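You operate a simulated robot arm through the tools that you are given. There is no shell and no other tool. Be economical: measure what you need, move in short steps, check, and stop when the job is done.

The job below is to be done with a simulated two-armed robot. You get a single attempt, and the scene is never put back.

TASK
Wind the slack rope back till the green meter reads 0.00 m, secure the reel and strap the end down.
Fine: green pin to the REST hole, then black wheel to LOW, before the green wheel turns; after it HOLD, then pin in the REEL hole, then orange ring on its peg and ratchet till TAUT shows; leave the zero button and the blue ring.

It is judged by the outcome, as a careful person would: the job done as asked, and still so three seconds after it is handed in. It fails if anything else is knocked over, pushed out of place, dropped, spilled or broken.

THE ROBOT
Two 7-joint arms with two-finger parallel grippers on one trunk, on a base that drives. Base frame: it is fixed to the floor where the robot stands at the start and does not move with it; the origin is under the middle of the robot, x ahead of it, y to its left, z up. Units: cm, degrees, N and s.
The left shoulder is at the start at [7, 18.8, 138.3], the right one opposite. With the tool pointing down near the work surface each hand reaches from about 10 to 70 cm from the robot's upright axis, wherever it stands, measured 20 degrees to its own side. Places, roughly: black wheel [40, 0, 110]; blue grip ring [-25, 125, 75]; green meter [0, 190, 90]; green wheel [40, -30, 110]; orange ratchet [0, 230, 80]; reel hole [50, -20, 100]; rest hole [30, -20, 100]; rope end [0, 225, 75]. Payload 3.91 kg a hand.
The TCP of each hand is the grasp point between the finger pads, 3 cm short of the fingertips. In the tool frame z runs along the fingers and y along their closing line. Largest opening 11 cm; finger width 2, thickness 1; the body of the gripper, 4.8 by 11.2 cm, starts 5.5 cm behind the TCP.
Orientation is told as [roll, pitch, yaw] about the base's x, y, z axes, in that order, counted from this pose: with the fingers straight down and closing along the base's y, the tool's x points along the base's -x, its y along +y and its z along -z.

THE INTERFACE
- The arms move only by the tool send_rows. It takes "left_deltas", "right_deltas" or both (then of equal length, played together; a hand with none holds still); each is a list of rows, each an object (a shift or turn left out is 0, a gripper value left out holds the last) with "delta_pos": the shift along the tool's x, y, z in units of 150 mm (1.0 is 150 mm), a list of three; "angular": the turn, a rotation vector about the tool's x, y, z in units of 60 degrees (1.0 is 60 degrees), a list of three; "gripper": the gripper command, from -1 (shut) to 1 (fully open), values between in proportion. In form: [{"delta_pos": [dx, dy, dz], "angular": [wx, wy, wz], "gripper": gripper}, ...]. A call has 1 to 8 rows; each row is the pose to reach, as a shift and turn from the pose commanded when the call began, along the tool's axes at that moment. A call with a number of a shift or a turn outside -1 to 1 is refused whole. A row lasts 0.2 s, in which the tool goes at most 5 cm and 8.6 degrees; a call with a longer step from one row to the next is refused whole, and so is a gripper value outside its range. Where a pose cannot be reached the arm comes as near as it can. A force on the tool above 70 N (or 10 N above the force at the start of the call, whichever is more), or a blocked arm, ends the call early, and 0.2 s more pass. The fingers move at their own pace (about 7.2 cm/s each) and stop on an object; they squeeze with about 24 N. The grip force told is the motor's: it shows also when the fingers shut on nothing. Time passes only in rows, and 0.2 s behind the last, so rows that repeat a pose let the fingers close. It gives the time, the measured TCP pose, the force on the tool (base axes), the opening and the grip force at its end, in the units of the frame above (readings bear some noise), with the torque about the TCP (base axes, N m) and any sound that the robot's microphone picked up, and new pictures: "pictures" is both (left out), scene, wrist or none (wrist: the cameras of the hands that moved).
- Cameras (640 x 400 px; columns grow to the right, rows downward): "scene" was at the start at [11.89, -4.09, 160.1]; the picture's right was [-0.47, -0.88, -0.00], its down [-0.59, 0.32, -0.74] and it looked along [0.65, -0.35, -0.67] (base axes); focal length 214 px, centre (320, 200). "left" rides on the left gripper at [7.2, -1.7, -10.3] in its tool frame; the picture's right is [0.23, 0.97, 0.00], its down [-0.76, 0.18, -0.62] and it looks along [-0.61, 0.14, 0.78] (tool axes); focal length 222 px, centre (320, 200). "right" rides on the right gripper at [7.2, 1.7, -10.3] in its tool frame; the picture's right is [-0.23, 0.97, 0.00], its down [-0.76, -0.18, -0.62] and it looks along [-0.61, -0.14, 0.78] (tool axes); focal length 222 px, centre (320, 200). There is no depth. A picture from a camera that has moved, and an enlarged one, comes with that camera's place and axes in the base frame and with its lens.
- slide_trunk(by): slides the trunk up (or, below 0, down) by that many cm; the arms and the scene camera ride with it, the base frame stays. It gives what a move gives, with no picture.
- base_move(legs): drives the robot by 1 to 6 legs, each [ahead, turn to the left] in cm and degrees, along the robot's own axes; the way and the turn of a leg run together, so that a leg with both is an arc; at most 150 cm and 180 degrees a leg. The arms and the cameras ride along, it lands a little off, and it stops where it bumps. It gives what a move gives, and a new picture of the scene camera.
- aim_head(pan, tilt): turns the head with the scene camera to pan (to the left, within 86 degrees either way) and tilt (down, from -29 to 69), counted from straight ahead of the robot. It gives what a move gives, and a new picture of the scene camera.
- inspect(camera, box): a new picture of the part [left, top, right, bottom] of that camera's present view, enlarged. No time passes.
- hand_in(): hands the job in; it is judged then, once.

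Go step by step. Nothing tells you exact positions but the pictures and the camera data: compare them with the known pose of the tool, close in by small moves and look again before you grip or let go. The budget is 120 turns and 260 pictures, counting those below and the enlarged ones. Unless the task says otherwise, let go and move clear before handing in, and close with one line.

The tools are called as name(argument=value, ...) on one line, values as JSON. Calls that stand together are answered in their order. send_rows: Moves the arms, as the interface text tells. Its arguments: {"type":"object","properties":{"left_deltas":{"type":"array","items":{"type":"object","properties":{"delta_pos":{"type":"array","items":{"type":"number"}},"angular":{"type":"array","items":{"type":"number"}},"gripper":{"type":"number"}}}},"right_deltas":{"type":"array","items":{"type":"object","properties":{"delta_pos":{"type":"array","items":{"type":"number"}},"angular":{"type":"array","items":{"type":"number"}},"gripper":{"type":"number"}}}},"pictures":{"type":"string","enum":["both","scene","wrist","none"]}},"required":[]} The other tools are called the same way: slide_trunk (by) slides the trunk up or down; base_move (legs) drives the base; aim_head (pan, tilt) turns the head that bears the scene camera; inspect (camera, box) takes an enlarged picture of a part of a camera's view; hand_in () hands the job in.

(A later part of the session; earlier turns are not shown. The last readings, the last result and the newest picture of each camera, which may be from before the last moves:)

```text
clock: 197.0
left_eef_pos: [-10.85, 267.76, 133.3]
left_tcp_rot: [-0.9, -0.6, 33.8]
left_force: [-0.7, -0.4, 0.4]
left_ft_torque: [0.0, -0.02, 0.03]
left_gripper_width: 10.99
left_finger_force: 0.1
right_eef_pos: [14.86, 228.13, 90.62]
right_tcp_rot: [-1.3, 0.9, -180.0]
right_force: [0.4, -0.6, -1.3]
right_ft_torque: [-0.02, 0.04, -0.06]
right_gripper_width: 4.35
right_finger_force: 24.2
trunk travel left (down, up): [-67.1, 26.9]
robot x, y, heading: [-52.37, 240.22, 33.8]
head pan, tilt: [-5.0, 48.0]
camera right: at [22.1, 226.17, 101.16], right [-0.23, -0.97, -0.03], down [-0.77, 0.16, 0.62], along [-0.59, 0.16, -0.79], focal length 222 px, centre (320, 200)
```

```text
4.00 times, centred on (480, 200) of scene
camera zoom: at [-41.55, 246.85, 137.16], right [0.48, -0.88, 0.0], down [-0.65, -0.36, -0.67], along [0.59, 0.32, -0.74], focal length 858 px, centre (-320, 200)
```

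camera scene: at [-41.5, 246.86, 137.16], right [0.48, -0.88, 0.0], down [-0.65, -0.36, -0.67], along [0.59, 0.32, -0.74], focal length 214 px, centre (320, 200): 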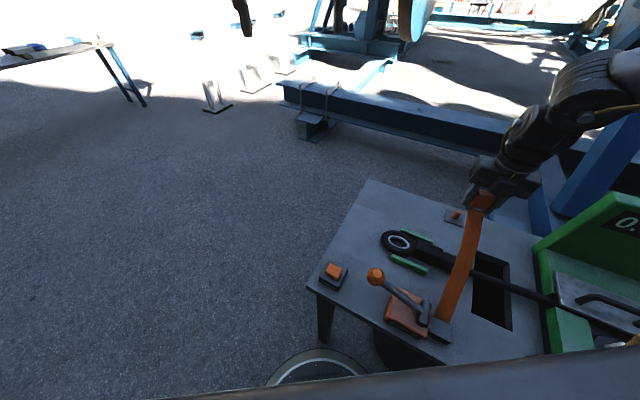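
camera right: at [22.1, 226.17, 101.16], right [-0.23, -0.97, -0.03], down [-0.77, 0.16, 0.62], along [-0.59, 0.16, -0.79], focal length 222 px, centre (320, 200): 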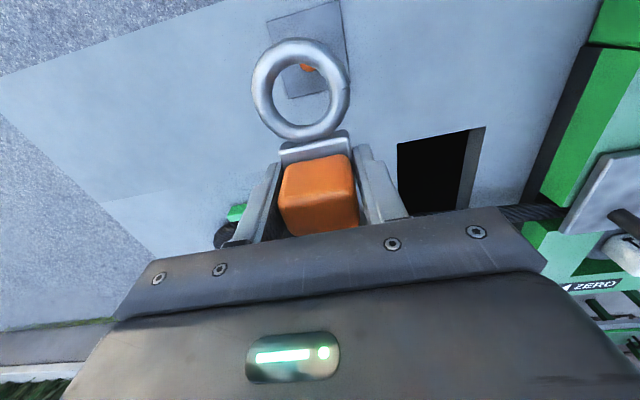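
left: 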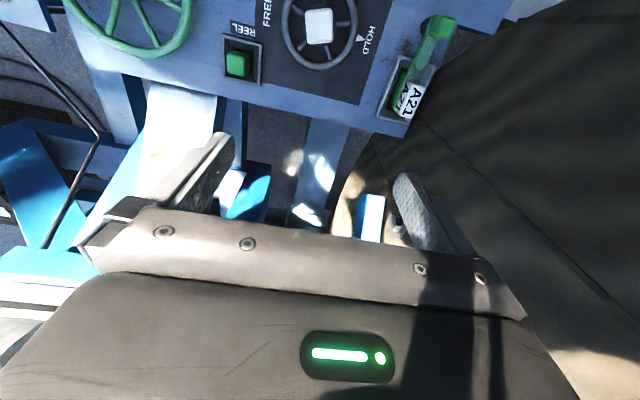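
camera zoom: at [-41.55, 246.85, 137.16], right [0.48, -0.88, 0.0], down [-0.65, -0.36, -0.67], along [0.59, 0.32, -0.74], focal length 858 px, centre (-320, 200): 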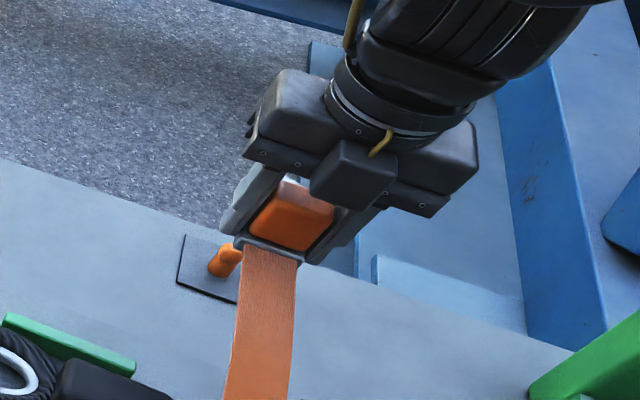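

The peg is directly under the ring's center. Lowering.

slide_trunk(by=-5)

inspect(camera="right", box=[200, 10, 440, 160])

```text
clock: 197.9
left_eef_pos: [-10.92, 267.72, 128.3]
left_tcp_rot: [-0.9, -0.6, 33.9]
left_force: [-0.5, 0.4, 0.2]
left_ft_torque: [-0.01, 0.0, 0.01]
left_gripper_width: 11.01
left_finger_force: 0.2
right_eef_pos: [14.98, 228.15, 85.58]
right_tcp_rot: [-1.3, 0.9, -180.0]
right_force: [-0.3, 0.3, -1.1]
right_ft_torque: [0.0, 0.04, 0.02]
right_gripper_width: 4.38
right_finger_force: 23.9
trunk travel left (down, up): [-62.1, 31.9]
robot x, y, heading: [-52.18, 240.54, 34.0]
head pan, tilt: [-5.0, 48.0]
```

```text
2.67 times, centred on (320, 85) of right
camera zoom: at [22.1, 226.18, 96.17], right [-0.23, -0.97, -0.03], down [-0.77, 0.16, 0.62], along [-0.6, 0.16, -0.79], focal length 592 px, centre (320, 507)
```

zoom: 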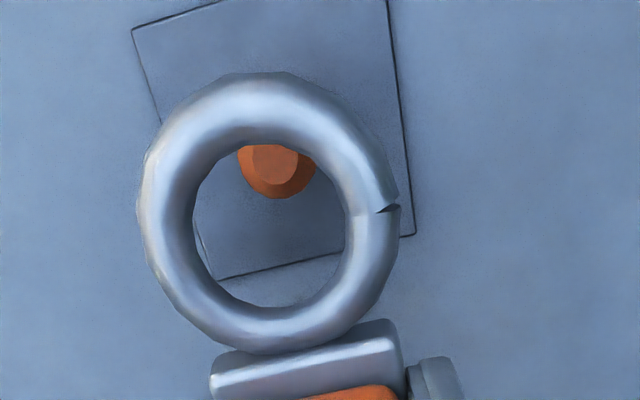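

send_rows(right_deltas=[{"delta_pos": [0.043, 0, 0]}, {"delta_pos": [0.043, 0, 0]}], pictures="none")

slide_trunk(by=-2)

inspect(camera="right", box=[200, 10, 440, 160])

```text
clock: 198.5
left_eef_pos: [-10.81, 267.63, 128.21]
left_tcp_rot: [-0.9, -0.6, 33.8]
left_force: [-0.9, 0.5, -0.6]
left_ft_torque: [-0.02, 0.0, -0.01]
left_gripper_width: 11.02
left_finger_force: 0.0
right_eef_pos: [15.47, 228.16, 85.67]
right_tcp_rot: [-1.2, 0.9, -180.0]
right_force: [-0.1, -0.4, -1.6]
right_ft_torque: [-0.01, 0.03, 0.01]
right_gripper_width: 4.36
right_finger_force: 23.8
trunk travel left (down, up): [-62.1, 31.9]
robot x, y, heading: [-52.54, 240.53, 33.9]
head pan, tilt: [-5.0, 48.0]
```

```text
clock: 199.2
left_eef_pos: [-10.75, 267.71, 126.18]
left_tcp_rot: [-1.0, -0.5, 33.8]
left_force: [0.4, 0.1, 0.5]
left_ft_torque: [0.01, -0.04, 0.0]
left_gripper_width: 11.0
left_finger_force: 0.0
right_eef_pos: [15.58, 228.05, 83.59]
right_tcp_rot: [-1.2, 0.8, -180.0]
right_force: [0.0, 0.0, -2.5]
right_ft_torque: [-0.03, 0.02, 0.0]
right_gripper_width: 4.35
right_finger_force: 23.7
trunk travel left (down, up): [-60.1, 33.9]
robot x, y, heading: [-52.11, 240.39, 33.6]
head pan, tilt: [-5.0, 48.0]
```

```text
2.67 times, centred on (320, 85) of right
camera zoom: at [22.73, 226.18, 94.11], right [-0.23, -0.97, -0.03], down [-0.77, 0.16, 0.62], along [-0.6, 0.16, -0.79], focal length 592 px, centre (320, 507)
```

zoom: 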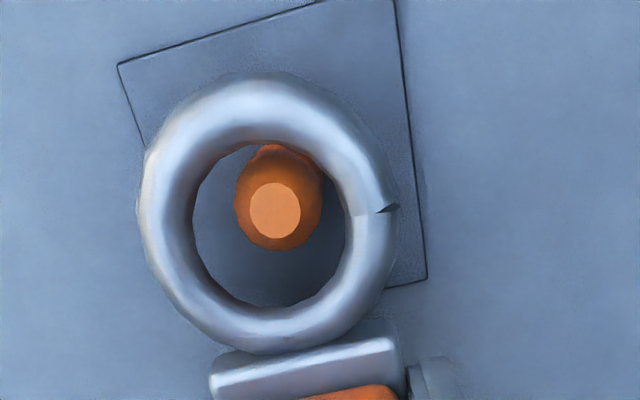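

Peg centered in the ring and the ring is clearly going over it. Lowering to the deck.

slide_trunk(by=-1.6)

slide_trunk(by=-0.8)

inspect(camera="right", box=[200, 10, 440, 160])

inspect(camera="scene", box=[360, 150, 520, 250])

```text
clock: 199.8
left_eef_pos: [-10.74, 267.67, 124.68]
left_tcp_rot: [-0.9, -0.6, 33.8]
left_force: [-0.4, 0.1, -1.1]
left_ft_torque: [0.01, 0.0, 0.02]
left_gripper_width: 11.0
left_finger_force: 0.1
right_eef_pos: [15.47, 228.05, 82.05]
right_tcp_rot: [-1.3, 1.0, -180.0]
right_force: [-0.9, 0.1, -2.3]
right_ft_torque: [-0.01, -0.01, 0.0]
right_gripper_width: 4.35
right_finger_force: 23.9
trunk travel left (down, up): [-58.5, 35.5]
robot x, y, heading: [-52.41, 240.81, 33.8]
head pan, tilt: [-5.0, 48.0]
```

```text
clock: 200.3
left_eef_pos: [-11.03, 267.82, 123.9]
left_tcp_rot: [-0.9, -0.6, 33.7]
left_force: [0.8, 0.0, 0.2]
left_ft_torque: [0.03, 0.01, -0.05]
left_gripper_width: 10.99
left_finger_force: 0.1
right_eef_pos: [15.56, 228.13, 81.29]
right_tcp_rot: [-1.3, 1.1, -180.0]
right_force: [-0.3, -1.9, 9.0]
right_ft_torque: [-0.25, -0.15, -0.01]
right_gripper_width: 4.34
right_finger_force: 24.5
trunk travel left (down, up): [-57.7, 36.3]
robot x, y, heading: [-52.17, 240.54, 33.7]
head pan, tilt: [-5.0, 48.0]
```

```text
2.67 times, centred on (320, 85) of right
camera zoom: at [22.67, 226.21, 91.88], right [-0.23, -0.97, -0.03], down [-0.77, 0.16, 0.61], along [-0.59, 0.16, -0.79], focal length 592 px, centre (320, 507)
```

zoom: 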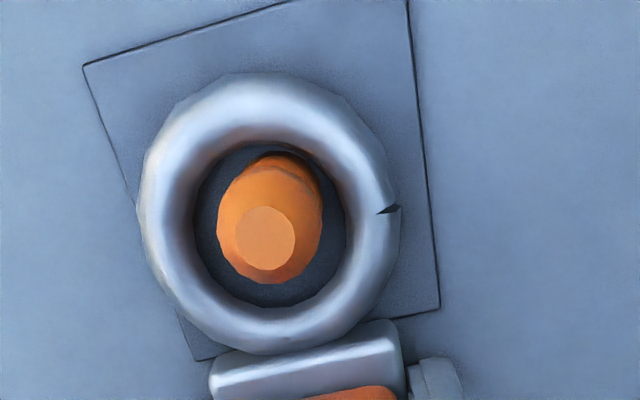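

```text
4.00 times, centred on (440, 200) of scene
camera zoom: at [-41.65, 246.88, 127.79], right [0.48, -0.88, 0.0], down [-0.65, -0.36, -0.67], along [0.59, 0.32, -0.74], focal length 858 px, centre (-160, 200)
```

zoom: 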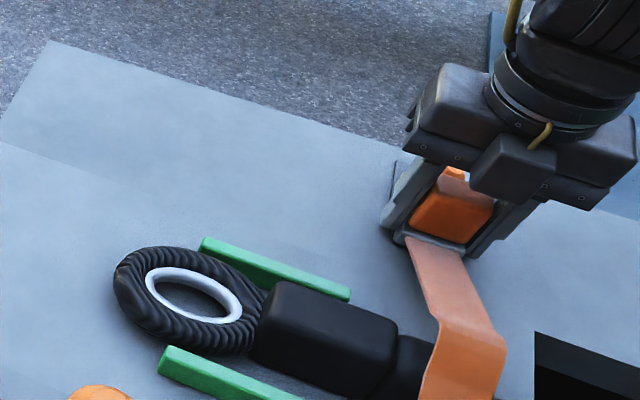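

The ring is down on its peg and the strap lies over the rope's ferrule. Releasing and rising clear.

send_rows(right_deltas=[{"gripper": 0.1}, {"gripper": 0.1}, {"gripper": 0.1}], pictures="none")

slide_trunk(by=14)

inspect(camera="right", box=[0, 0, 640, 400])

inspect(camera="scene", box=[300, 150, 540, 300])

```text
clock: 201.2
left_eef_pos: [-10.65, 267.65, 123.92]
left_tcp_rot: [-0.9, -0.4, 33.7]
left_force: [-0.1, -0.6, 1.7]
left_ft_torque: [-0.01, -0.03, 0.05]
left_gripper_width: 11.05
left_finger_force: 0.0
right_eef_pos: [15.57, 228.16, 81.11]
right_tcp_rot: [-1.3, 0.9, -180.1]
right_force: [-0.1, -0.8, 0.8]
right_ft_torque: [0.01, -0.01, 0.01]
right_gripper_width: 6.06
right_finger_force: 0.1
trunk travel left (down, up): [-57.7, 36.3]
robot x, y, heading: [-52.33, 240.7, 33.7]
head pan, tilt: [-5.0, 48.0]
```

```text
clock: 202.8
left_eef_pos: [-10.92, 267.78, 137.9]
left_tcp_rot: [-0.9, -0.5, 33.8]
left_force: [0.1, 0.6, -0.3]
left_ft_torque: [0.02, -0.02, 0.01]
left_gripper_width: 10.98
left_finger_force: 0.1
right_eef_pos: [15.52, 228.14, 95.29]
right_tcp_rot: [-1.3, 0.9, -180.0]
right_force: [0.3, 0.5, -0.2]
right_ft_torque: [0.0, 0.02, 0.02]
right_gripper_width: 6.06
right_finger_force: 0.0
trunk travel left (down, up): [-71.7, 22.3]
robot x, y, heading: [-52.15, 240.64, 33.8]
head pan, tilt: [-5.0, 48.0]
```

```text
1.00 times, centred on (320, 200) of right (not enlarged: the box is as wide or as high as the picture)
camera zoom: at [22.74, 226.19, 105.7], right [-0.23, -0.97, -0.03], down [-0.77, 0.16, 0.62], along [-0.6, 0.16, -0.79], focal length 222 px, centre (320, 200)
```

zoom: 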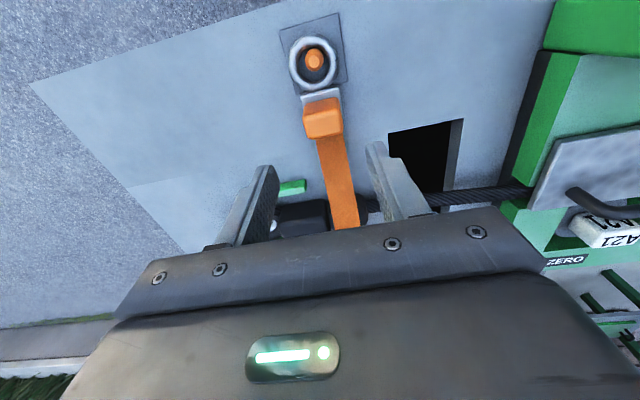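

```text
2.67 times, centred on (420, 225) of scene
camera zoom: at [-41.52, 246.87, 141.75], right [0.48, -0.88, 0.0], down [-0.65, -0.36, -0.67], along [0.59, 0.32, -0.74], focal length 572 px, centre (53, 133)
```

zoom: 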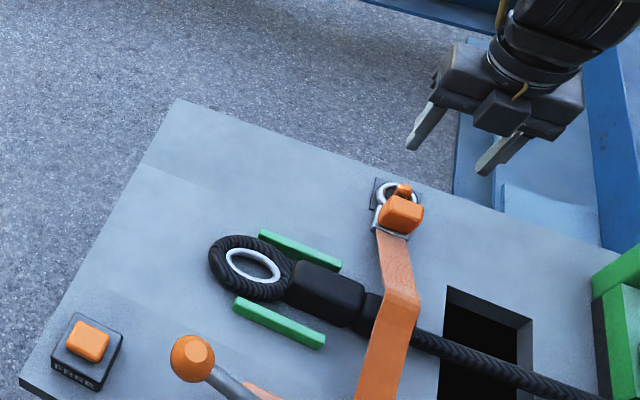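

The ring is secured on the peg. Next is the ratchet lever: ball at about [-17.6, 245.1, 89], pivot near [-17.6, 232.3, 83.5], swinging in the y–z plane. Repositioning the base for it.

slide_trunk(by=20)

base_move(legs=[[0, 8], [-22, 0]])

send_rows(right_deltas=[{"angular": [0, 0, -0.14]}, {"angular": [0, 0, -0.28]}, {"angular": [0, 0, -0.42]}, {"angular": [0, 0, -0.56]}, {"angular": [0, 0, -0.7]}, {"angular": [0, 0, -0.84]}, {"angular": [0, 0, -0.98]}, {"angular": [0, 0, -1.0]}], pictures="none")

```text
clock: 205.0
left_eef_pos: [-10.71, 267.79, 157.78]
left_tcp_rot: [-0.9, -0.5, 33.8]
left_force: [0.4, 0.2, 0.4]
left_ft_torque: [0.01, -0.01, 0.0]
left_gripper_width: 11.02
left_finger_force: 0.0
right_eef_pos: [15.63, 228.17, 115.14]
right_tcp_rot: [-1.3, 0.8, -180.0]
right_force: [0.0, -0.6, 0.6]
right_ft_torque: [0.01, 0.0, 0.02]
right_gripper_width: 6.04
right_finger_force: 0.0
trunk travel left (down, up): [-91.7, 2.3]
robot x, y, heading: [-51.77, 240.75, 33.6]
head pan, tilt: [-5.0, 48.0]
```

```text
clock: 207.3
left_eef_pos: [-31.37, 258.57, 157.59]
left_tcp_rot: [-0.7, -0.2, 41.9]
left_force: [-0.8, -0.4, 0.5]
left_ft_torque: [0.02, 0.04, 0.04]
left_gripper_width: 11.02
left_finger_force: 0.0
right_eef_pos: [0.24, 222.96, 115.02]
right_tcp_rot: [-1.3, 0.7, -171.9]
right_force: [0.1, 0.1, -0.1]
right_ft_torque: [0.01, 0.04, 0.02]
right_gripper_width: 6.04
right_finger_force: 0.0
trunk travel left (down, up): [-91.7, 2.3]
robot x, y, heading: [-69.29, 225.63, 41.6]
head pan, tilt: [-5.0, 48.0]
camera scene: at [-58.84, 233.61, 161.71], right [0.6, -0.8, 0.0], down [-0.6, -0.45, -0.67], along [0.53, 0.4, -0.75], focal length 214 px, centre (320, 200)
```

scene: 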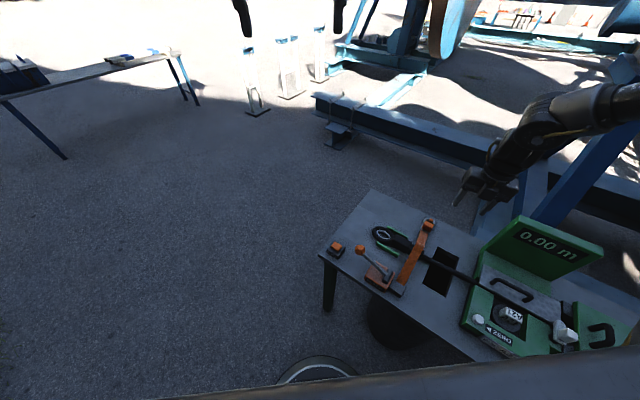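

```text
clock: 209.1
left_eef_pos: [-31.84, 258.32, 157.88]
left_tcp_rot: [-0.9, -0.5, 41.8]
left_force: [-0.2, 0.5, 0.8]
left_ft_torque: [-0.04, 0.04, -0.01]
left_gripper_width: 10.99
left_finger_force: 0.1
right_eef_pos: [-0.13, 222.72, 115.23]
right_tcp_rot: [0.1, 1.4, -111.9]
right_force: [-0.2, -0.2, 0.0]
right_ft_torque: [0.0, 0.02, 0.01]
right_gripper_width: 6.06
right_finger_force: 0.2
trunk travel left (down, up): [-91.7, 2.3]
robot x, y, heading: [-68.73, 225.34, 41.8]
head pan, tilt: [-5.0, 48.0]
```

send_rows(right_deltas=[{"delta_pos": [0.12, -0.2, -0.17], "angular": [0, 0, -0.12]}, {"delta_pos": [0.24, -0.41, -0.34], "angular": [0, 0, -0.24]}, {"delta_pos": [0.36, -0.62, -0.5], "angular": [0, 0, -0.365]}, {"delta_pos": [0.48, -0.82, -0.67], "angular": [0, 0, -0.365]}, {"delta_pos": [0.48, -0.82, -0.67], "angular": [0, 0, -0.365]}], left_deltas=[{"delta_pos": [0.15, 0.05, 0]}, {"delta_pos": [0.3, 0.1, 0]}, {"delta_pos": [0.45, 0.15, 0]}, {"delta_pos": [0.5, 0.2, 0]}, {"delta_pos": [0.5, 0.2, 0]}], pictures="none")

send_rows(right_deltas=[{"delta_pos": [0.19, -0.15, -0.17]}, {"delta_pos": [0.38, -0.3, -0.34]}, {"delta_pos": [0.57, -0.44, -0.5]}, {"delta_pos": [0.747, -0.583, -0.667]}, {"delta_pos": [0.747, -0.583, -0.667]}], pictures="none")

```text
clock: 210.3
left_eef_pos: [-39.71, 255.81, 157.81]
left_tcp_rot: [-1.0, -0.5, 41.9]
left_force: [-0.5, 0.4, 0.9]
left_ft_torque: [-0.01, 0.01, 0.01]
left_gripper_width: 10.99
left_finger_force: 0.1
right_eef_pos: [-9.32, 233.56, 125.77]
right_tcp_rot: [0.6, 1.3, -89.9]
right_force: [-0.4, 0.3, -0.9]
right_ft_torque: [0.04, 0.02, -0.02]
right_gripper_width: 6.04
right_finger_force: 0.0
trunk travel left (down, up): [-91.7, 2.3]
robot x, y, heading: [-68.77, 225.32, 41.9]
head pan, tilt: [-5.0, 48.0]
```

```text
clock: 211.5
left_eef_pos: [-39.64, 255.76, 157.97]
left_tcp_rot: [-0.9, -0.6, 41.9]
left_force: [0.0, 0.5, 0.3]
left_ft_torque: [0.02, -0.02, 0.02]
left_gripper_width: 10.98
left_finger_force: 0.1
right_eef_pos: [-17.31, 239.94, 134.23]
right_tcp_rot: [0.6, 1.5, -90.1]
right_force: [0.0, -0.3, 0.2]
right_ft_torque: [0.03, 0.0, 0.0]
right_gripper_width: 6.04
right_finger_force: 0.1
right hand out of reach, approached as far as the arm can: row 3, 4, 5
trunk travel left (down, up): [-91.7, 2.3]
robot x, y, heading: [-68.97, 225.32, 41.9]
head pan, tilt: [-5.0, 48.0]
```

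base_move(legs=[[0, 6.5]])

slide_trunk(by=-36)

inspect(camera="right", box=[0, 0, 640, 400])

inspect(camera="scene", box=[300, 120, 540, 270])

```text
clock: 212.5
left_eef_pos: [-42.96, 258.29, 157.8]
left_tcp_rot: [-0.6, -0.6, 48.3]
left_force: [-0.3, -0.5, 0.4]
left_ft_torque: [0.0, -0.01, 0.04]
left_gripper_width: 10.99
left_finger_force: 0.1
right_eef_pos: [-18.76, 245.27, 134.2]
right_tcp_rot: [0.4, 1.7, -83.5]
right_force: [0.0, -1.4, -0.5]
right_ft_torque: [0.04, -0.01, -0.01]
right_gripper_width: 6.09
right_finger_force: 0.1
trunk travel left (down, up): [-91.7, 2.3]
robot x, y, heading: [-68.71, 225.69, 48.3]
head pan, tilt: [-5.0, 48.0]
camera scene: at [-59.93, 234.05, 161.76], right [0.69, -0.73, 0.0], down [-0.54, -0.51, -0.67], along [0.49, 0.46, -0.74], focal length 214 px, centre (320, 200)
```

scene: 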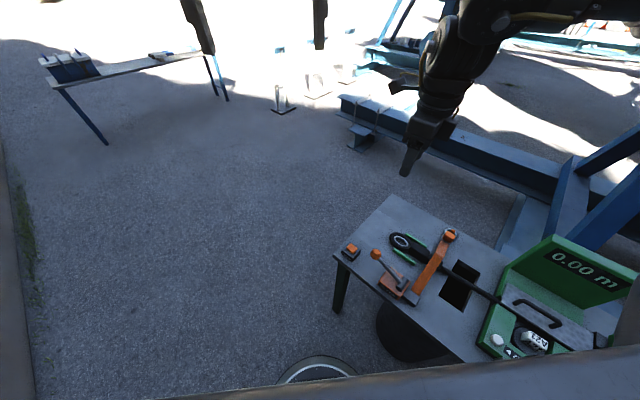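

```text
clock: 216.0
left_eef_pos: [-43.28, 258.78, 121.77]
left_tcp_rot: [-0.8, -0.5, 48.4]
left_force: [-0.3, -0.4, 0.8]
left_ft_torque: [-0.01, -0.03, 0.02]
left_gripper_width: 10.99
left_finger_force: 0.2
right_eef_pos: [-19.1, 245.79, 98.23]
right_tcp_rot: [0.7, 1.6, -83.3]
right_force: [-0.2, 0.3, 0.2]
right_ft_torque: [-0.05, 0.0, -0.01]
right_gripper_width: 6.06
right_finger_force: 0.0
trunk travel left (down, up): [-55.7, 38.3]
robot x, y, heading: [-69.41, 225.4, 48.4]
head pan, tilt: [-5.0, 48.0]
```

```text
1.00 times, centred on (320, 200) of right (not enlarged: the box is as wide or as high as the picture)
camera zoom: at [-18.21, 252.73, 108.91], right [0.99, -0.12, 0.0], down [-0.1, -0.79, 0.6], along [-0.07, -0.6, -0.8], focal length 222 px, centre (320, 200)
```

zoom: 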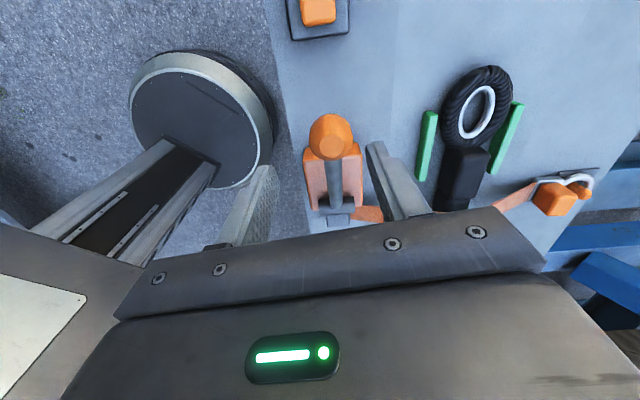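

```text
2.67 times, centred on (420, 195) of scene
camera zoom: at [-60.34, 234.5, 125.76], right [0.69, -0.73, 0.0], down [-0.54, -0.51, -0.67], along [0.49, 0.46, -0.74], focal length 572 px, centre (53, 213)
```

zoom: 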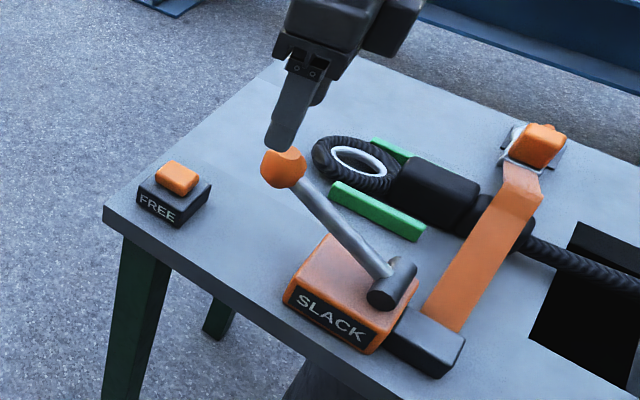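

send_rows(right_deltas=[{"delta_pos": [-0.043, 0.075, 0], "angular": [0, 0, 0.11], "gripper": 0.3}, {"delta_pos": [-0.043, 0.075, 0], "angular": [0, 0, 0.11], "gripper": 0.3}, {"delta_pos": [-0.043, 0.075, 0], "angular": [0, 0, 0.11], "gripper": 0.3}], pictures="none")

slide_trunk(by=-8.3)

send_rows(right_deltas=[{"gripper": -0.6}, {"gripper": -0.6}, {"gripper": -0.6}, {"gripper": -0.6}], pictures="wrist")

inspect(camera="scene", box=[320, 120, 480, 220])

```text
clock: 216.8
left_eef_pos: [-43.23, 258.85, 121.82]
left_tcp_rot: [-0.8, -0.6, 48.4]
left_force: [0.0, 0.2, -0.7]
left_ft_torque: [0.05, -0.03, 0.0]
left_gripper_width: 10.99
left_finger_force: 0.1
right_eef_pos: [-17.93, 245.2, 98.3]
right_tcp_rot: [0.3, 1.5, -90.2]
right_force: [0.8, -0.1, -0.6]
right_ft_torque: [0.0, 0.01, -0.01]
right_gripper_width: 7.14
right_finger_force: 0.0
trunk travel left (down, up): [-55.7, 38.3]
robot x, y, heading: [-69.2, 225.27, 48.2]
head pan, tilt: [-5.0, 48.0]
```

```text
clock: 218.0
left_eef_pos: [-43.35, 258.82, 113.56]
left_tcp_rot: [-0.8, -0.4, 48.4]
left_force: [0.9, -0.1, -0.2]
left_ft_torque: [-0.02, 0.03, 0.02]
left_gripper_width: 10.97
left_finger_force: 0.1
right_eef_pos: [-17.88, 245.26, 90.0]
right_tcp_rot: [0.5, 1.5, -90.0]
right_force: [-0.1, -0.5, 0.1]
right_ft_torque: [-0.02, -0.01, 0.01]
right_gripper_width: 7.15
right_finger_force: 0.1
trunk travel left (down, up): [-47.4, 46.6]
robot x, y, heading: [-69.08, 225.89, 48.5]
head pan, tilt: [-5.0, 48.0]
```

```text
clock: 219.0
left_eef_pos: [-43.5, 258.76, 113.55]
left_tcp_rot: [-0.9, -0.6, 48.5]
left_force: [0.0, 0.4, -0.4]
left_ft_torque: [0.01, 0.0, 0.0]
left_gripper_width: 11.02
left_finger_force: 0.0
right_eef_pos: [-18.1, 245.19, 90.02]
right_tcp_rot: [0.4, 1.5, -90.0]
right_force: [-26.3, -2.1, -15.8]
right_ft_torque: [0.38, 0.08, 0.15]
right_gripper_width: 3.72
right_finger_force: 45.1
trunk travel left (down, up): [-47.4, 46.6]
robot x, y, heading: [-69.2, 225.48, 48.4]
head pan, tilt: [-5.0, 48.0]
camera right: at [-16.43, 252.18, 100.66], right [0.97, -0.23, 0.0], down [-0.18, -0.78, 0.6], along [-0.14, -0.59, -0.8], focal length 222 px, centre (320, 200)
```

right: 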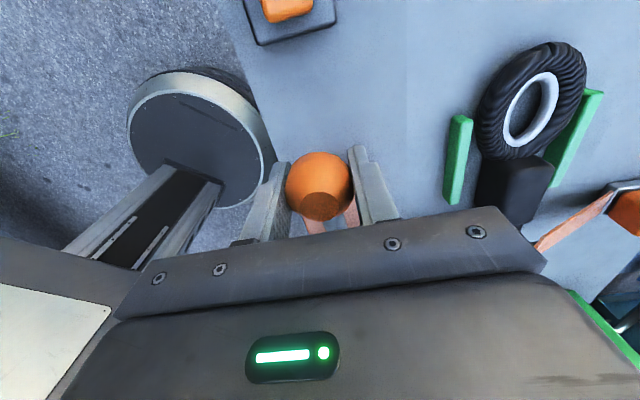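

```text
4.00 times, centred on (400, 170) of scene
camera zoom: at [-60.6, 234.51, 117.46], right [0.69, -0.73, 0.0], down [-0.54, -0.51, -0.67], along [0.49, 0.46, -0.74], focal length 858 px, centre (0, 320)
```

zoom: 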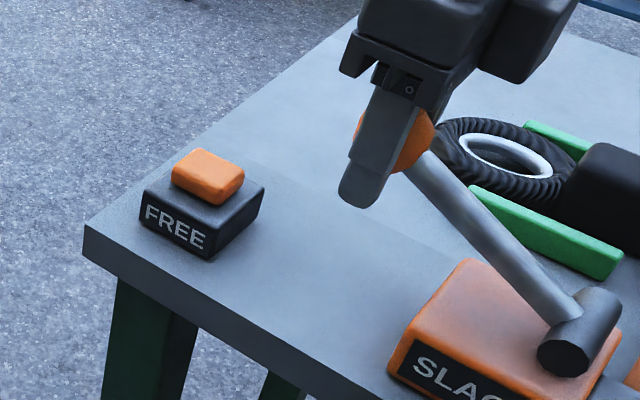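

The ball is gripped. Swinging the lever up through the first part of its arc.

send_rows(right_deltas=[{"delta_pos": [-0.062, -0.015, -0.117]}, {"delta_pos": [-0.148, -0.015, -0.234]}, {"delta_pos": [-0.252, -0.015, -0.336]}, {"delta_pos": [-0.371, -0.015, -0.42]}, {"delta_pos": [-0.5, -0.015, -0.485]}], pictures="scene")

```text
clock: 220.2
left_eef_pos: [-43.29, 258.74, 113.59]
left_tcp_rot: [-0.8, -0.6, 48.4]
left_force: [-0.1, -0.1, 0.4]
left_ft_torque: [0.03, 0.01, 0.0]
left_gripper_width: 10.97
left_finger_force: 0.1
right_eef_pos: [-18.31, 237.63, 97.04]
right_tcp_rot: [0.5, 1.7, -90.2]
right_force: [-0.1, 0.4, 0.1]
right_ft_torque: [0.0, -0.02, 0.01]
right_gripper_width: 2.22
right_finger_force: 0.0
trunk travel left (down, up): [-47.4, 46.6]
robot x, y, heading: [-68.63, 225.36, 48.3]
head pan, tilt: [-5.0, 48.0]
camera scene: at [-60.35, 234.35, 117.48], right [0.68, -0.73, 0.0], down [-0.54, -0.51, -0.67], along [0.49, 0.46, -0.74], focal length 214 px, centre (320, 200)
```

scene: 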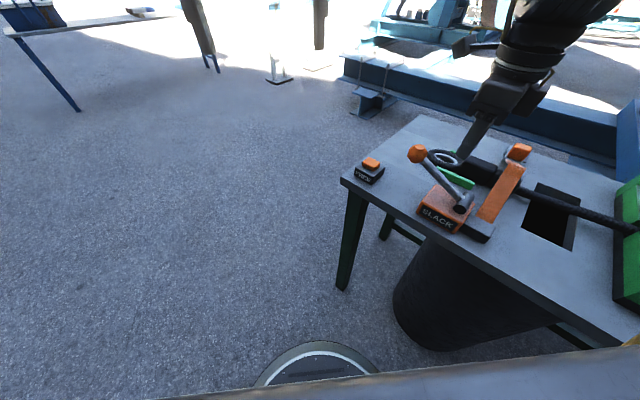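

The ball slipped from the friction grip; the lever hasn't moved. A better grip is with the hand horizontal, pointing along the pivot axis (+x), so a finger pushes the lever positively. I'll raise, back up, and pitch the tool forward.

slide_trunk(by=16)

base_move(legs=[[-15, 0]])

send_rows(right_deltas=[{"angular": [-0.14, 0, 0], "gripper": 0.3}, {"angular": [-0.28, 0, 0]}, {"angular": [-0.42, 0, 0]}, {"angular": [-0.56, 0, 0]}, {"angular": [-0.7, 0, 0]}, {"angular": [-0.84, 0, 0]}, {"angular": [-0.98, 0, 0]}], pictures="scene")

```text
clock: 222.0
left_eef_pos: [-43.19, 258.78, 129.46]
left_tcp_rot: [-0.9, -0.5, 48.3]
left_force: [-0.3, 0.0, 0.4]
left_ft_torque: [0.01, -0.01, 0.02]
left_gripper_width: 11.01
left_finger_force: 0.1
right_eef_pos: [-18.17, 237.91, 113.1]
right_tcp_rot: [0.4, 1.5, -90.1]
right_force: [-0.4, -1.0, 0.0]
right_ft_torque: [0.01, -0.01, 0.01]
right_gripper_width: 2.2
right_finger_force: 0.1
trunk travel left (down, up): [-63.4, 30.6]
robot x, y, heading: [-69.17, 225.75, 48.3]
head pan, tilt: [-5.0, 48.0]
```

```text
clock: 223.4
left_eef_pos: [-52.95, 247.75, 129.44]
left_tcp_rot: [-0.9, -0.5, 48.4]
left_force: [-0.2, -0.3, 0.3]
left_ft_torque: [-0.03, -0.01, -0.02]
left_gripper_width: 11.0
left_finger_force: 0.0
right_eef_pos: [-28.15, 226.7, 112.87]
right_tcp_rot: [0.5, 1.5, -90.2]
right_force: [-0.7, -0.4, 0.7]
right_ft_torque: [-0.02, 0.02, 0.02]
right_gripper_width: 2.2
right_finger_force: 0.1
trunk travel left (down, up): [-63.4, 30.6]
robot x, y, heading: [-78.97, 214.34, 48.2]
head pan, tilt: [-5.0, 48.0]
camera scene: at [-70.18, 223.49, 133.44], right [0.68, -0.73, 0.0], down [-0.54, -0.51, -0.67], along [0.49, 0.46, -0.74], focal length 214 px, centre (320, 200)
```

scene: 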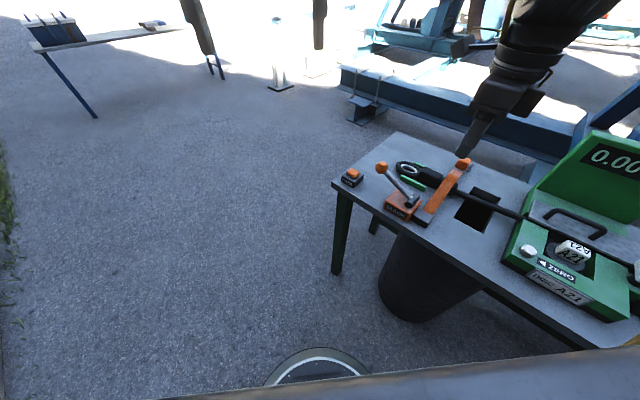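

```text
clock: 225.0
left_eef_pos: [-53.25, 247.51, 129.52]
left_tcp_rot: [-0.8, -0.6, 48.3]
left_force: [-0.4, -0.1, 0.4]
left_ft_torque: [-0.01, -0.04, 0.0]
left_gripper_width: 10.99
left_finger_force: 0.0
right_eef_pos: [-16.59, 216.87, 115.6]
right_tcp_rot: [57.8, 2.8, -88.1]
right_force: [0.3, 0.2, -0.2]
right_ft_torque: [0.0, 0.0, 0.02]
right_gripper_width: 7.13
right_finger_force: 0.0
right hand out of reach, approached as far as the arm can: row 3, 4, 5, 6, 7
trunk travel left (down, up): [-63.4, 30.6]
robot x, y, heading: [-78.94, 214.33, 48.0]
head pan, tilt: [-5.0, 48.0]
camera scene: at [-70.35, 223.19, 133.48], right [0.68, -0.73, 0.0], down [-0.54, -0.51, -0.67], along [0.49, 0.46, -0.74], focal length 214 px, centre (320, 200)
```

scene: 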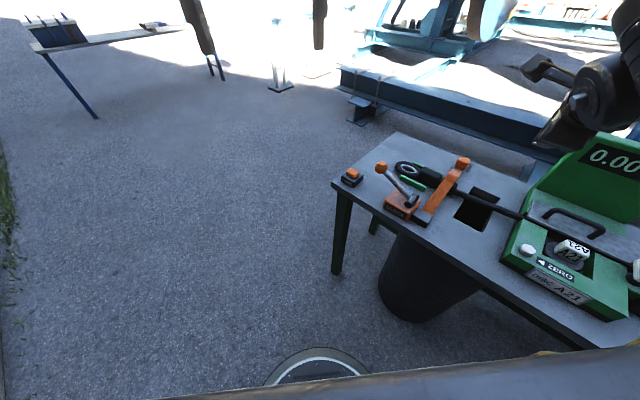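

The tool now points mostly along +x (58° from vertical) with a near-vertical closing line, which is good enough. I'll move the base so this hand comes behind the lever ball.

base_move(legs=[[0, 52], [29, 0], [0, -52]])

slide_trunk(by=-15)

inspect(camera="right", box=[0, 0, 640, 400])

inspect(camera="scene", box=[320, 80, 640, 280])

```text
clock: 231.7
left_eef_pos: [-58.28, 276.5, 129.53]
left_tcp_rot: [-0.9, -0.5, 48.1]
left_force: [-0.6, 0.0, 0.7]
left_ft_torque: [-0.02, 0.02, 0.03]
left_gripper_width: 11.0
left_finger_force: 0.1
right_eef_pos: [-21.8, 245.88, 115.47]
right_tcp_rot: [57.7, 2.7, -88.3]
right_force: [0.0, 0.0, -0.8]
right_ft_torque: [-0.02, 0.0, 0.0]
right_gripper_width: 7.14
right_finger_force: 0.0
trunk travel left (down, up): [-63.4, 30.6]
robot x, y, heading: [-84.28, 243.56, 48.0]
head pan, tilt: [-5.0, 48.0]
camera scene: at [-75.45, 252.18, 133.46], right [0.68, -0.73, 0.0], down [-0.54, -0.51, -0.67], along [0.49, 0.46, -0.74], focal length 214 px, centre (320, 200)
```

scene: 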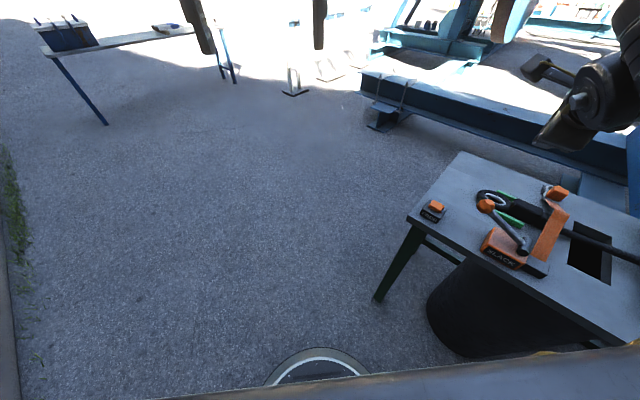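

```text
clock: 233.4
left_eef_pos: [-58.25, 276.43, 114.6]
left_tcp_rot: [-1.0, -0.5, 48.2]
left_force: [0.0, 0.5, -0.3]
left_ft_torque: [0.01, -0.01, 0.01]
left_gripper_width: 11.02
left_finger_force: 0.0
right_eef_pos: [-21.82, 245.83, 100.55]
right_tcp_rot: [57.6, 3.0, -88.2]
right_force: [-0.3, 0.1, 0.6]
right_ft_torque: [0.0, 0.01, -0.01]
right_gripper_width: 7.16
right_finger_force: 0.0
trunk travel left (down, up): [-48.4, 45.6]
robot x, y, heading: [-83.95, 243.39, 47.9]
head pan, tilt: [-5.0, 48.0]
```

```text
1.00 times, centred on (320, 200) of right (not enlarged: the box is as wide or as high as the picture)
camera zoom: at [-29.68, 252.41, 107.97], right [0.53, -0.25, 0.81], down [-0.6, -0.79, 0.15], along [0.6, -0.56, -0.57], focal length 222 px, centre (320, 200)
```

zoom: 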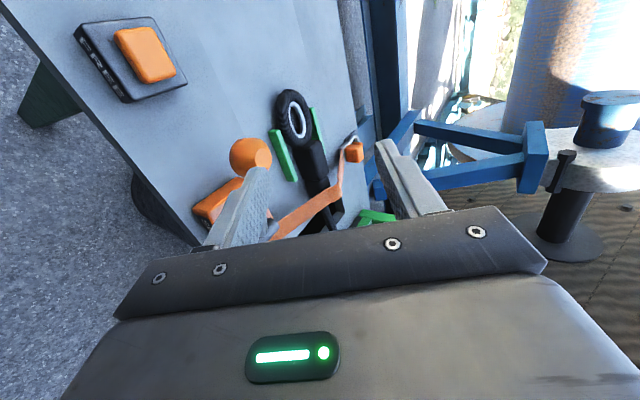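

```text
2.00 times, centred on (480, 180) of scene
camera zoom: at [-75.45, 252.16, 118.47], right [0.68, -0.73, 0.0], down [-0.54, -0.51, -0.67], along [0.49, 0.46, -0.74], focal length 429 px, centre (0, 240)
```

zoom: 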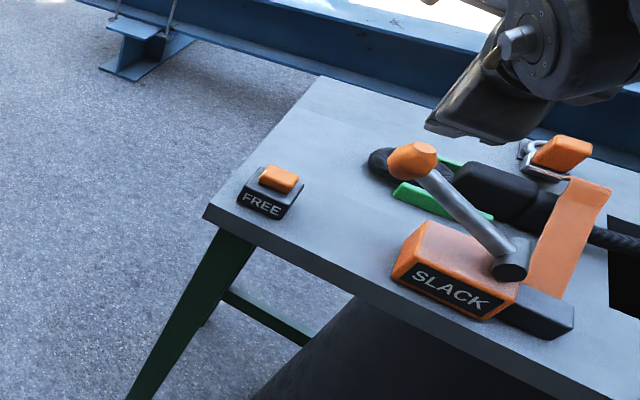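

Ball confirmed at [-17.8, 245.2, 89.5]. Moving to a pre-approach point behind it.

send_rows(right_deltas=[{"delta_pos": [-0.05, -0.068, -0.109]}, {"delta_pos": [-0.05, -0.068, -0.109]}, {"delta_pos": [-0.05, -0.068, -0.109]}], pictures="none")

slide_trunk(by=-7.2)

inspect(camera="right", box=[0, 0, 640, 400])

inspect(camera="scene", box=[400, 60, 640, 210])

```text
clock: 234.2
left_eef_pos: [-58.16, 276.47, 114.6]
left_tcp_rot: [-1.0, -0.5, 48.2]
left_force: [-0.1, -0.6, 0.6]
left_ft_torque: [0.0, -0.03, -0.02]
left_gripper_width: 11.0
left_finger_force: 0.2
right_eef_pos: [-22.09, 245.71, 101.15]
right_tcp_rot: [57.6, 2.9, -88.2]
right_force: [-0.2, 0.5, 0.0]
right_ft_torque: [-0.01, -0.03, 0.03]
right_gripper_width: 7.19
right_finger_force: 0.0
right hand out of reach, approached as far as the arm can: row 1, 2, 3
trunk travel left (down, up): [-48.4, 45.6]
robot x, y, heading: [-84.05, 243.15, 48.1]
head pan, tilt: [-5.0, 48.0]
```

```text
clock: 235.3
left_eef_pos: [-58.33, 276.31, 107.26]
left_tcp_rot: [-0.9, -0.4, 48.2]
left_force: [-0.1, -0.3, 0.8]
left_ft_torque: [0.0, 0.01, 0.0]
left_gripper_width: 11.02
left_finger_force: 0.0
right_eef_pos: [-22.18, 245.78, 93.96]
right_tcp_rot: [57.7, 3.0, -88.2]
right_force: [0.6, 0.2, 0.4]
right_ft_torque: [-0.01, -0.04, -0.03]
right_gripper_width: 7.14
right_finger_force: 0.1
trunk travel left (down, up): [-41.2, 52.8]
robot x, y, heading: [-84.33, 243.03, 48.2]
head pan, tilt: [-5.0, 48.0]
```

```text
1.00 times, centred on (320, 200) of right (not enlarged: the box is as wide or as high as the picture)
camera zoom: at [-30.0, 252.29, 101.38], right [0.53, -0.25, 0.81], down [-0.6, -0.79, 0.15], along [0.6, -0.56, -0.57], focal length 222 px, centre (320, 200)
```

zoom: 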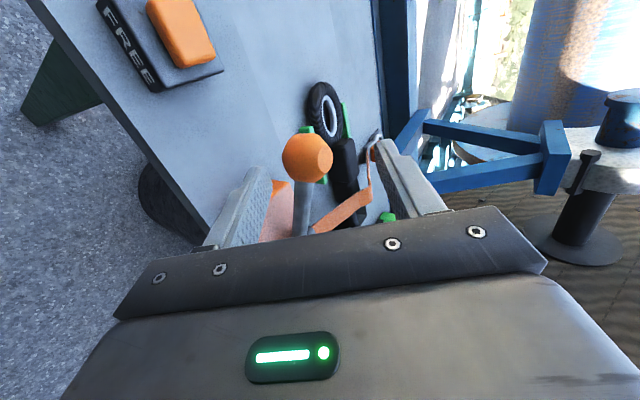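

```text
2.67 times, centred on (520, 135) of scene
camera zoom: at [-75.46, 252.16, 111.27], right [0.68, -0.73, 0.0], down [-0.54, -0.51, -0.67], along [0.49, 0.46, -0.74], focal length 572 px, centre (-213, 373)
```

zoom: 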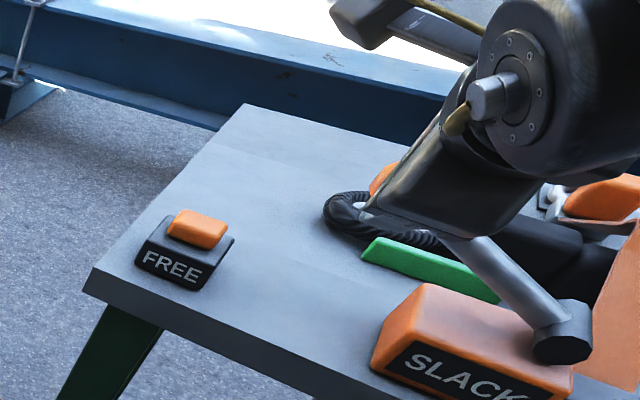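

send_rows(right_deltas=[{"delta_pos": [-0.06, -0.09, 0.05]}, {"delta_pos": [-0.06, -0.09, 0.15]}, {"delta_pos": [-0.06, -0.09, 0.27]}, {"delta_pos": [-0.06, -0.09, 0.4]}, {"delta_pos": [-0.06, -0.09, 0.4]}], pictures="wrist")

inspect(camera="scene", box=[400, 60, 640, 210])

```text
clock: 236.5
left_eef_pos: [-58.27, 276.4, 107.31]
left_tcp_rot: [-0.9, -0.6, 48.2]
left_force: [-0.3, -0.5, 0.4]
left_ft_torque: [-0.03, -0.02, 0.0]
left_gripper_width: 10.98
left_finger_force: 0.0
right_eef_pos: [-17.75, 245.17, 89.49]
right_tcp_rot: [57.6, 2.9, -88.2]
right_force: [0.8, -1.0, 0.2]
right_ft_torque: [-0.02, -0.02, -0.02]
right_gripper_width: 7.13
right_finger_force: 0.0
right hand out of reach, approached as far as the arm can: row 1
trunk travel left (down, up): [-41.2, 52.8]
robot x, y, heading: [-84.35, 242.97, 48.1]
head pan, tilt: [-5.0, 48.0]
camera right: at [-25.7, 251.79, 97.01], right [0.53, -0.25, 0.81], down [-0.6, -0.79, 0.15], along [0.6, -0.56, -0.57], focal length 222 px, centre (320, 200)
```

right: 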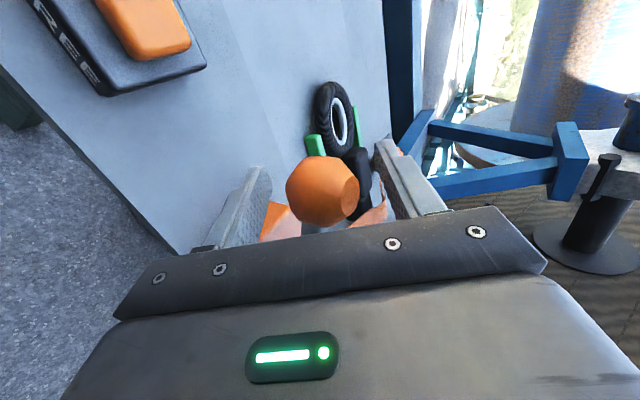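

```text
2.67 times, centred on (520, 135) of scene
camera zoom: at [-75.48, 252.17, 111.27], right [0.68, -0.73, 0.0], down [-0.54, -0.51, -0.67], along [0.49, 0.46, -0.74], focal length 572 px, centre (-213, 373)
```

zoom: 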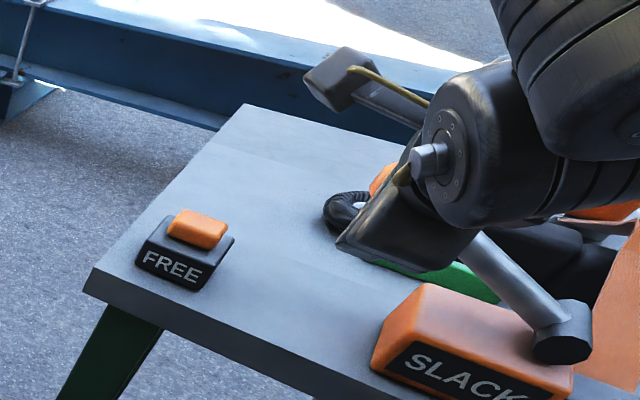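

The ball is centered between the fingers. Closing and swinging the lever up.

send_rows(right_deltas=[{"gripper": -0.6}, {"gripper": -0.6}, {"gripper": -0.6}, {"gripper": -0.6}], pictures="none")

send_rows(right_deltas=[{"delta_pos": [-0.051, 0.086, -0.056]}, {"delta_pos": [-0.113, 0.166, -0.108]}, {"delta_pos": [-0.187, 0.237, -0.156]}, {"delta_pos": [-0.271, 0.3, -0.199]}, {"delta_pos": [-0.363, 0.354, -0.236]}, {"delta_pos": [-0.461, 0.398, -0.268]}], pictures="both")

```text
clock: 237.5
left_eef_pos: [-58.24, 276.5, 107.29]
left_tcp_rot: [-0.9, -0.4, 48.2]
left_force: [-0.2, -0.1, -0.7]
left_ft_torque: [0.04, 0.01, -0.02]
left_gripper_width: 11.0
left_finger_force: 0.1
right_eef_pos: [-17.65, 245.16, 89.58]
right_tcp_rot: [57.6, 2.9, -88.2]
right_force: [7.9, 1.5, 4.7]
right_ft_torque: [-0.36, 0.01, -0.39]
right_gripper_width: 3.68
right_finger_force: 44.6
trunk travel left (down, up): [-41.2, 52.8]
robot x, y, heading: [-84.09, 243.35, 47.8]
head pan, tilt: [-5.0, 48.0]
```

```text
clock: 238.0
left_eef_pos: [-57.91, 276.72, 107.23]
left_tcp_rot: [-0.8, -0.2, 48.3]
left_force: [-0.8, 0.3, -0.9]
left_ft_torque: [-0.03, 0.0, 0.0]
left_gripper_width: 11.0
left_finger_force: 0.1
right_eef_pos: [-17.82, 244.94, 89.75]
right_tcp_rot: [55.3, 3.0, -87.5]
right_force: [12.6, 20.7, -24.5]
right_ft_torque: [-0.36, -0.12, -0.52]
right_gripper_width: 3.7
right_finger_force: 44.8
trunk travel left (down, up): [-41.2, 52.8]
robot x, y, heading: [-83.87, 243.52, 48.7]
head pan, tilt: [-5.0, 48.0]
stopped in row 2 (right hand): the force on the tool passed its limit at 82 N (the readings are from after the stop); the commanded pose is now the measured one
camera scene: at [-75.03, 252.42, 111.19], right [0.69, -0.73, 0.0], down [-0.54, -0.51, -0.67], along [0.48, 0.46, -0.75], focal length 214 px, centre (320, 200)
camera right: at [-25.53, 251.45, 97.58], right [0.57, -0.24, 0.79], down [-0.58, -0.8, 0.17], along [0.59, -0.55, -0.59], focal length 222 px, centre (320, 200)
```

scene: 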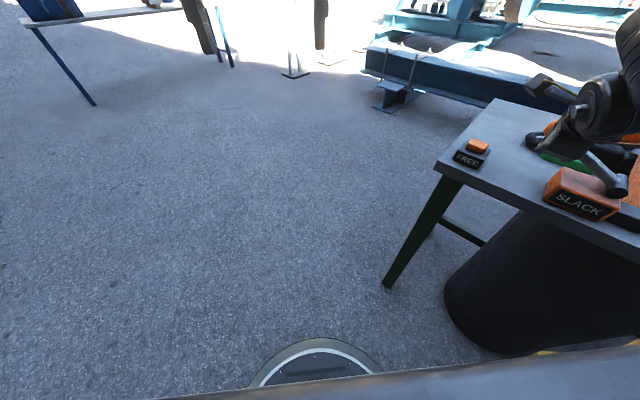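
right: 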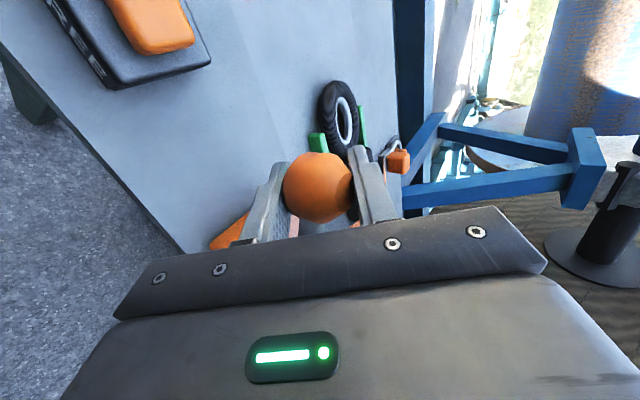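

Upward is blocked hard (82 N), so the lever's stroke must run the other way. I'll test a small tangential push downward.

send_rows(right_deltas=[{"delta_pos": [0.01, -0.028, 0.018]}, {"delta_pos": [0.02, -0.057, 0.035]}, {"delta_pos": [0.033, -0.085, 0.053]}, {"delta_pos": [0.033, -0.085, 0.053]}], pictures="none")

inspect(camera="scene", box=[480, 80, 640, 180])

```text
clock: 239.0
left_eef_pos: [-58.03, 276.64, 107.17]
left_tcp_rot: [-0.7, -0.3, 48.3]
left_force: [0.5, -0.3, -0.3]
left_ft_torque: [-0.03, -0.01, -0.04]
left_gripper_width: 11.0
left_finger_force: 0.1
right_eef_pos: [-18.01, 245.34, 88.77]
right_tcp_rot: [55.9, 2.9, -87.6]
right_force: [31.2, 10.8, 10.9]
right_ft_torque: [-0.69, 0.08, -0.75]
right_gripper_width: 3.7
right_finger_force: 44.9
trunk travel left (down, up): [-41.2, 52.8]
robot x, y, heading: [-84.25, 243.23, 48.2]
head pan, tilt: [-5.0, 48.0]
```

```text
4.00 times, centred on (560, 130) of scene
camera zoom: at [-75.16, 252.36, 111.23], right [0.69, -0.73, 0.0], down [-0.54, -0.51, -0.67], along [0.48, 0.46, -0.75], focal length 858 px, centre (-640, 480)
```

zoom: 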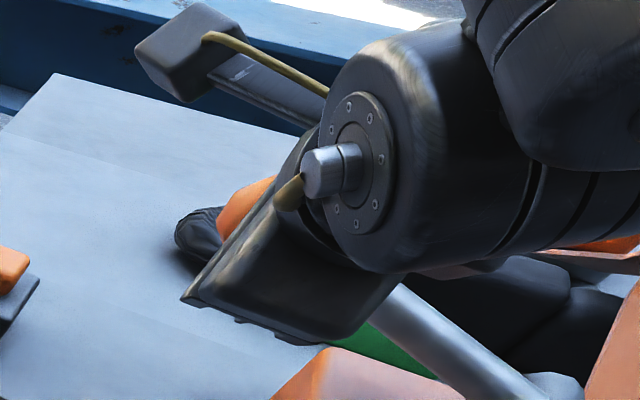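

send_rows(right_deltas=[{"delta_pos": [0.01, -0.03, 0.035]}, {"delta_pos": [0.02, -0.06, 0.06]}, {"delta_pos": [0.03, -0.095, 0.085]}, {"delta_pos": [0.04, -0.13, 0.107]}, {"delta_pos": [0.04, -0.13, 0.107]}], pictures="wrist")

inspect(camera="scene", box=[480, 80, 640, 180])

```text
clock: 240.2
left_eef_pos: [-58.4, 276.49, 107.28]
left_tcp_rot: [-0.9, -0.5, 48.3]
left_force: [0.1, 0.1, 0.2]
left_ft_torque: [0.03, 0.01, -0.02]
left_gripper_width: 11.01
left_finger_force: 0.0
right_eef_pos: [-18.07, 245.8, 86.35]
right_tcp_rot: [55.7, 2.9, -87.7]
right_force: [3.7, 1.2, 8.5]
right_ft_torque: [-0.54, 0.0, -0.64]
right_gripper_width: 3.71
right_finger_force: 45.4
trunk travel left (down, up): [-41.2, 52.8]
robot x, y, heading: [-84.17, 243.0, 48.1]
head pan, tilt: [-5.0, 48.0]
camera right: at [-25.82, 252.44, 94.04], right [0.56, -0.24, 0.79], down [-0.58, -0.8, 0.16], along [0.59, -0.55, -0.59], focal length 222 px, centre (320, 200)
```

right: 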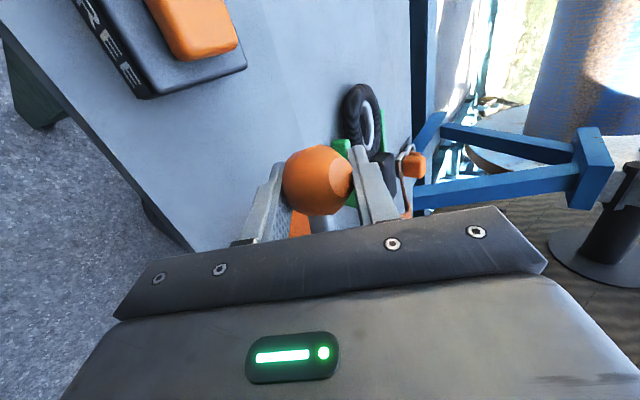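

```text
4.00 times, centred on (560, 130) of scene
camera zoom: at [-75.51, 252.21, 111.26], right [0.68, -0.73, 0.0], down [-0.54, -0.51, -0.67], along [0.49, 0.46, -0.74], focal length 858 px, centre (-640, 480)
```

zoom: 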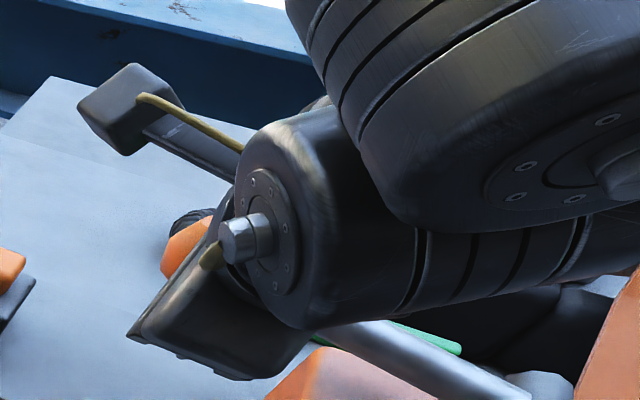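

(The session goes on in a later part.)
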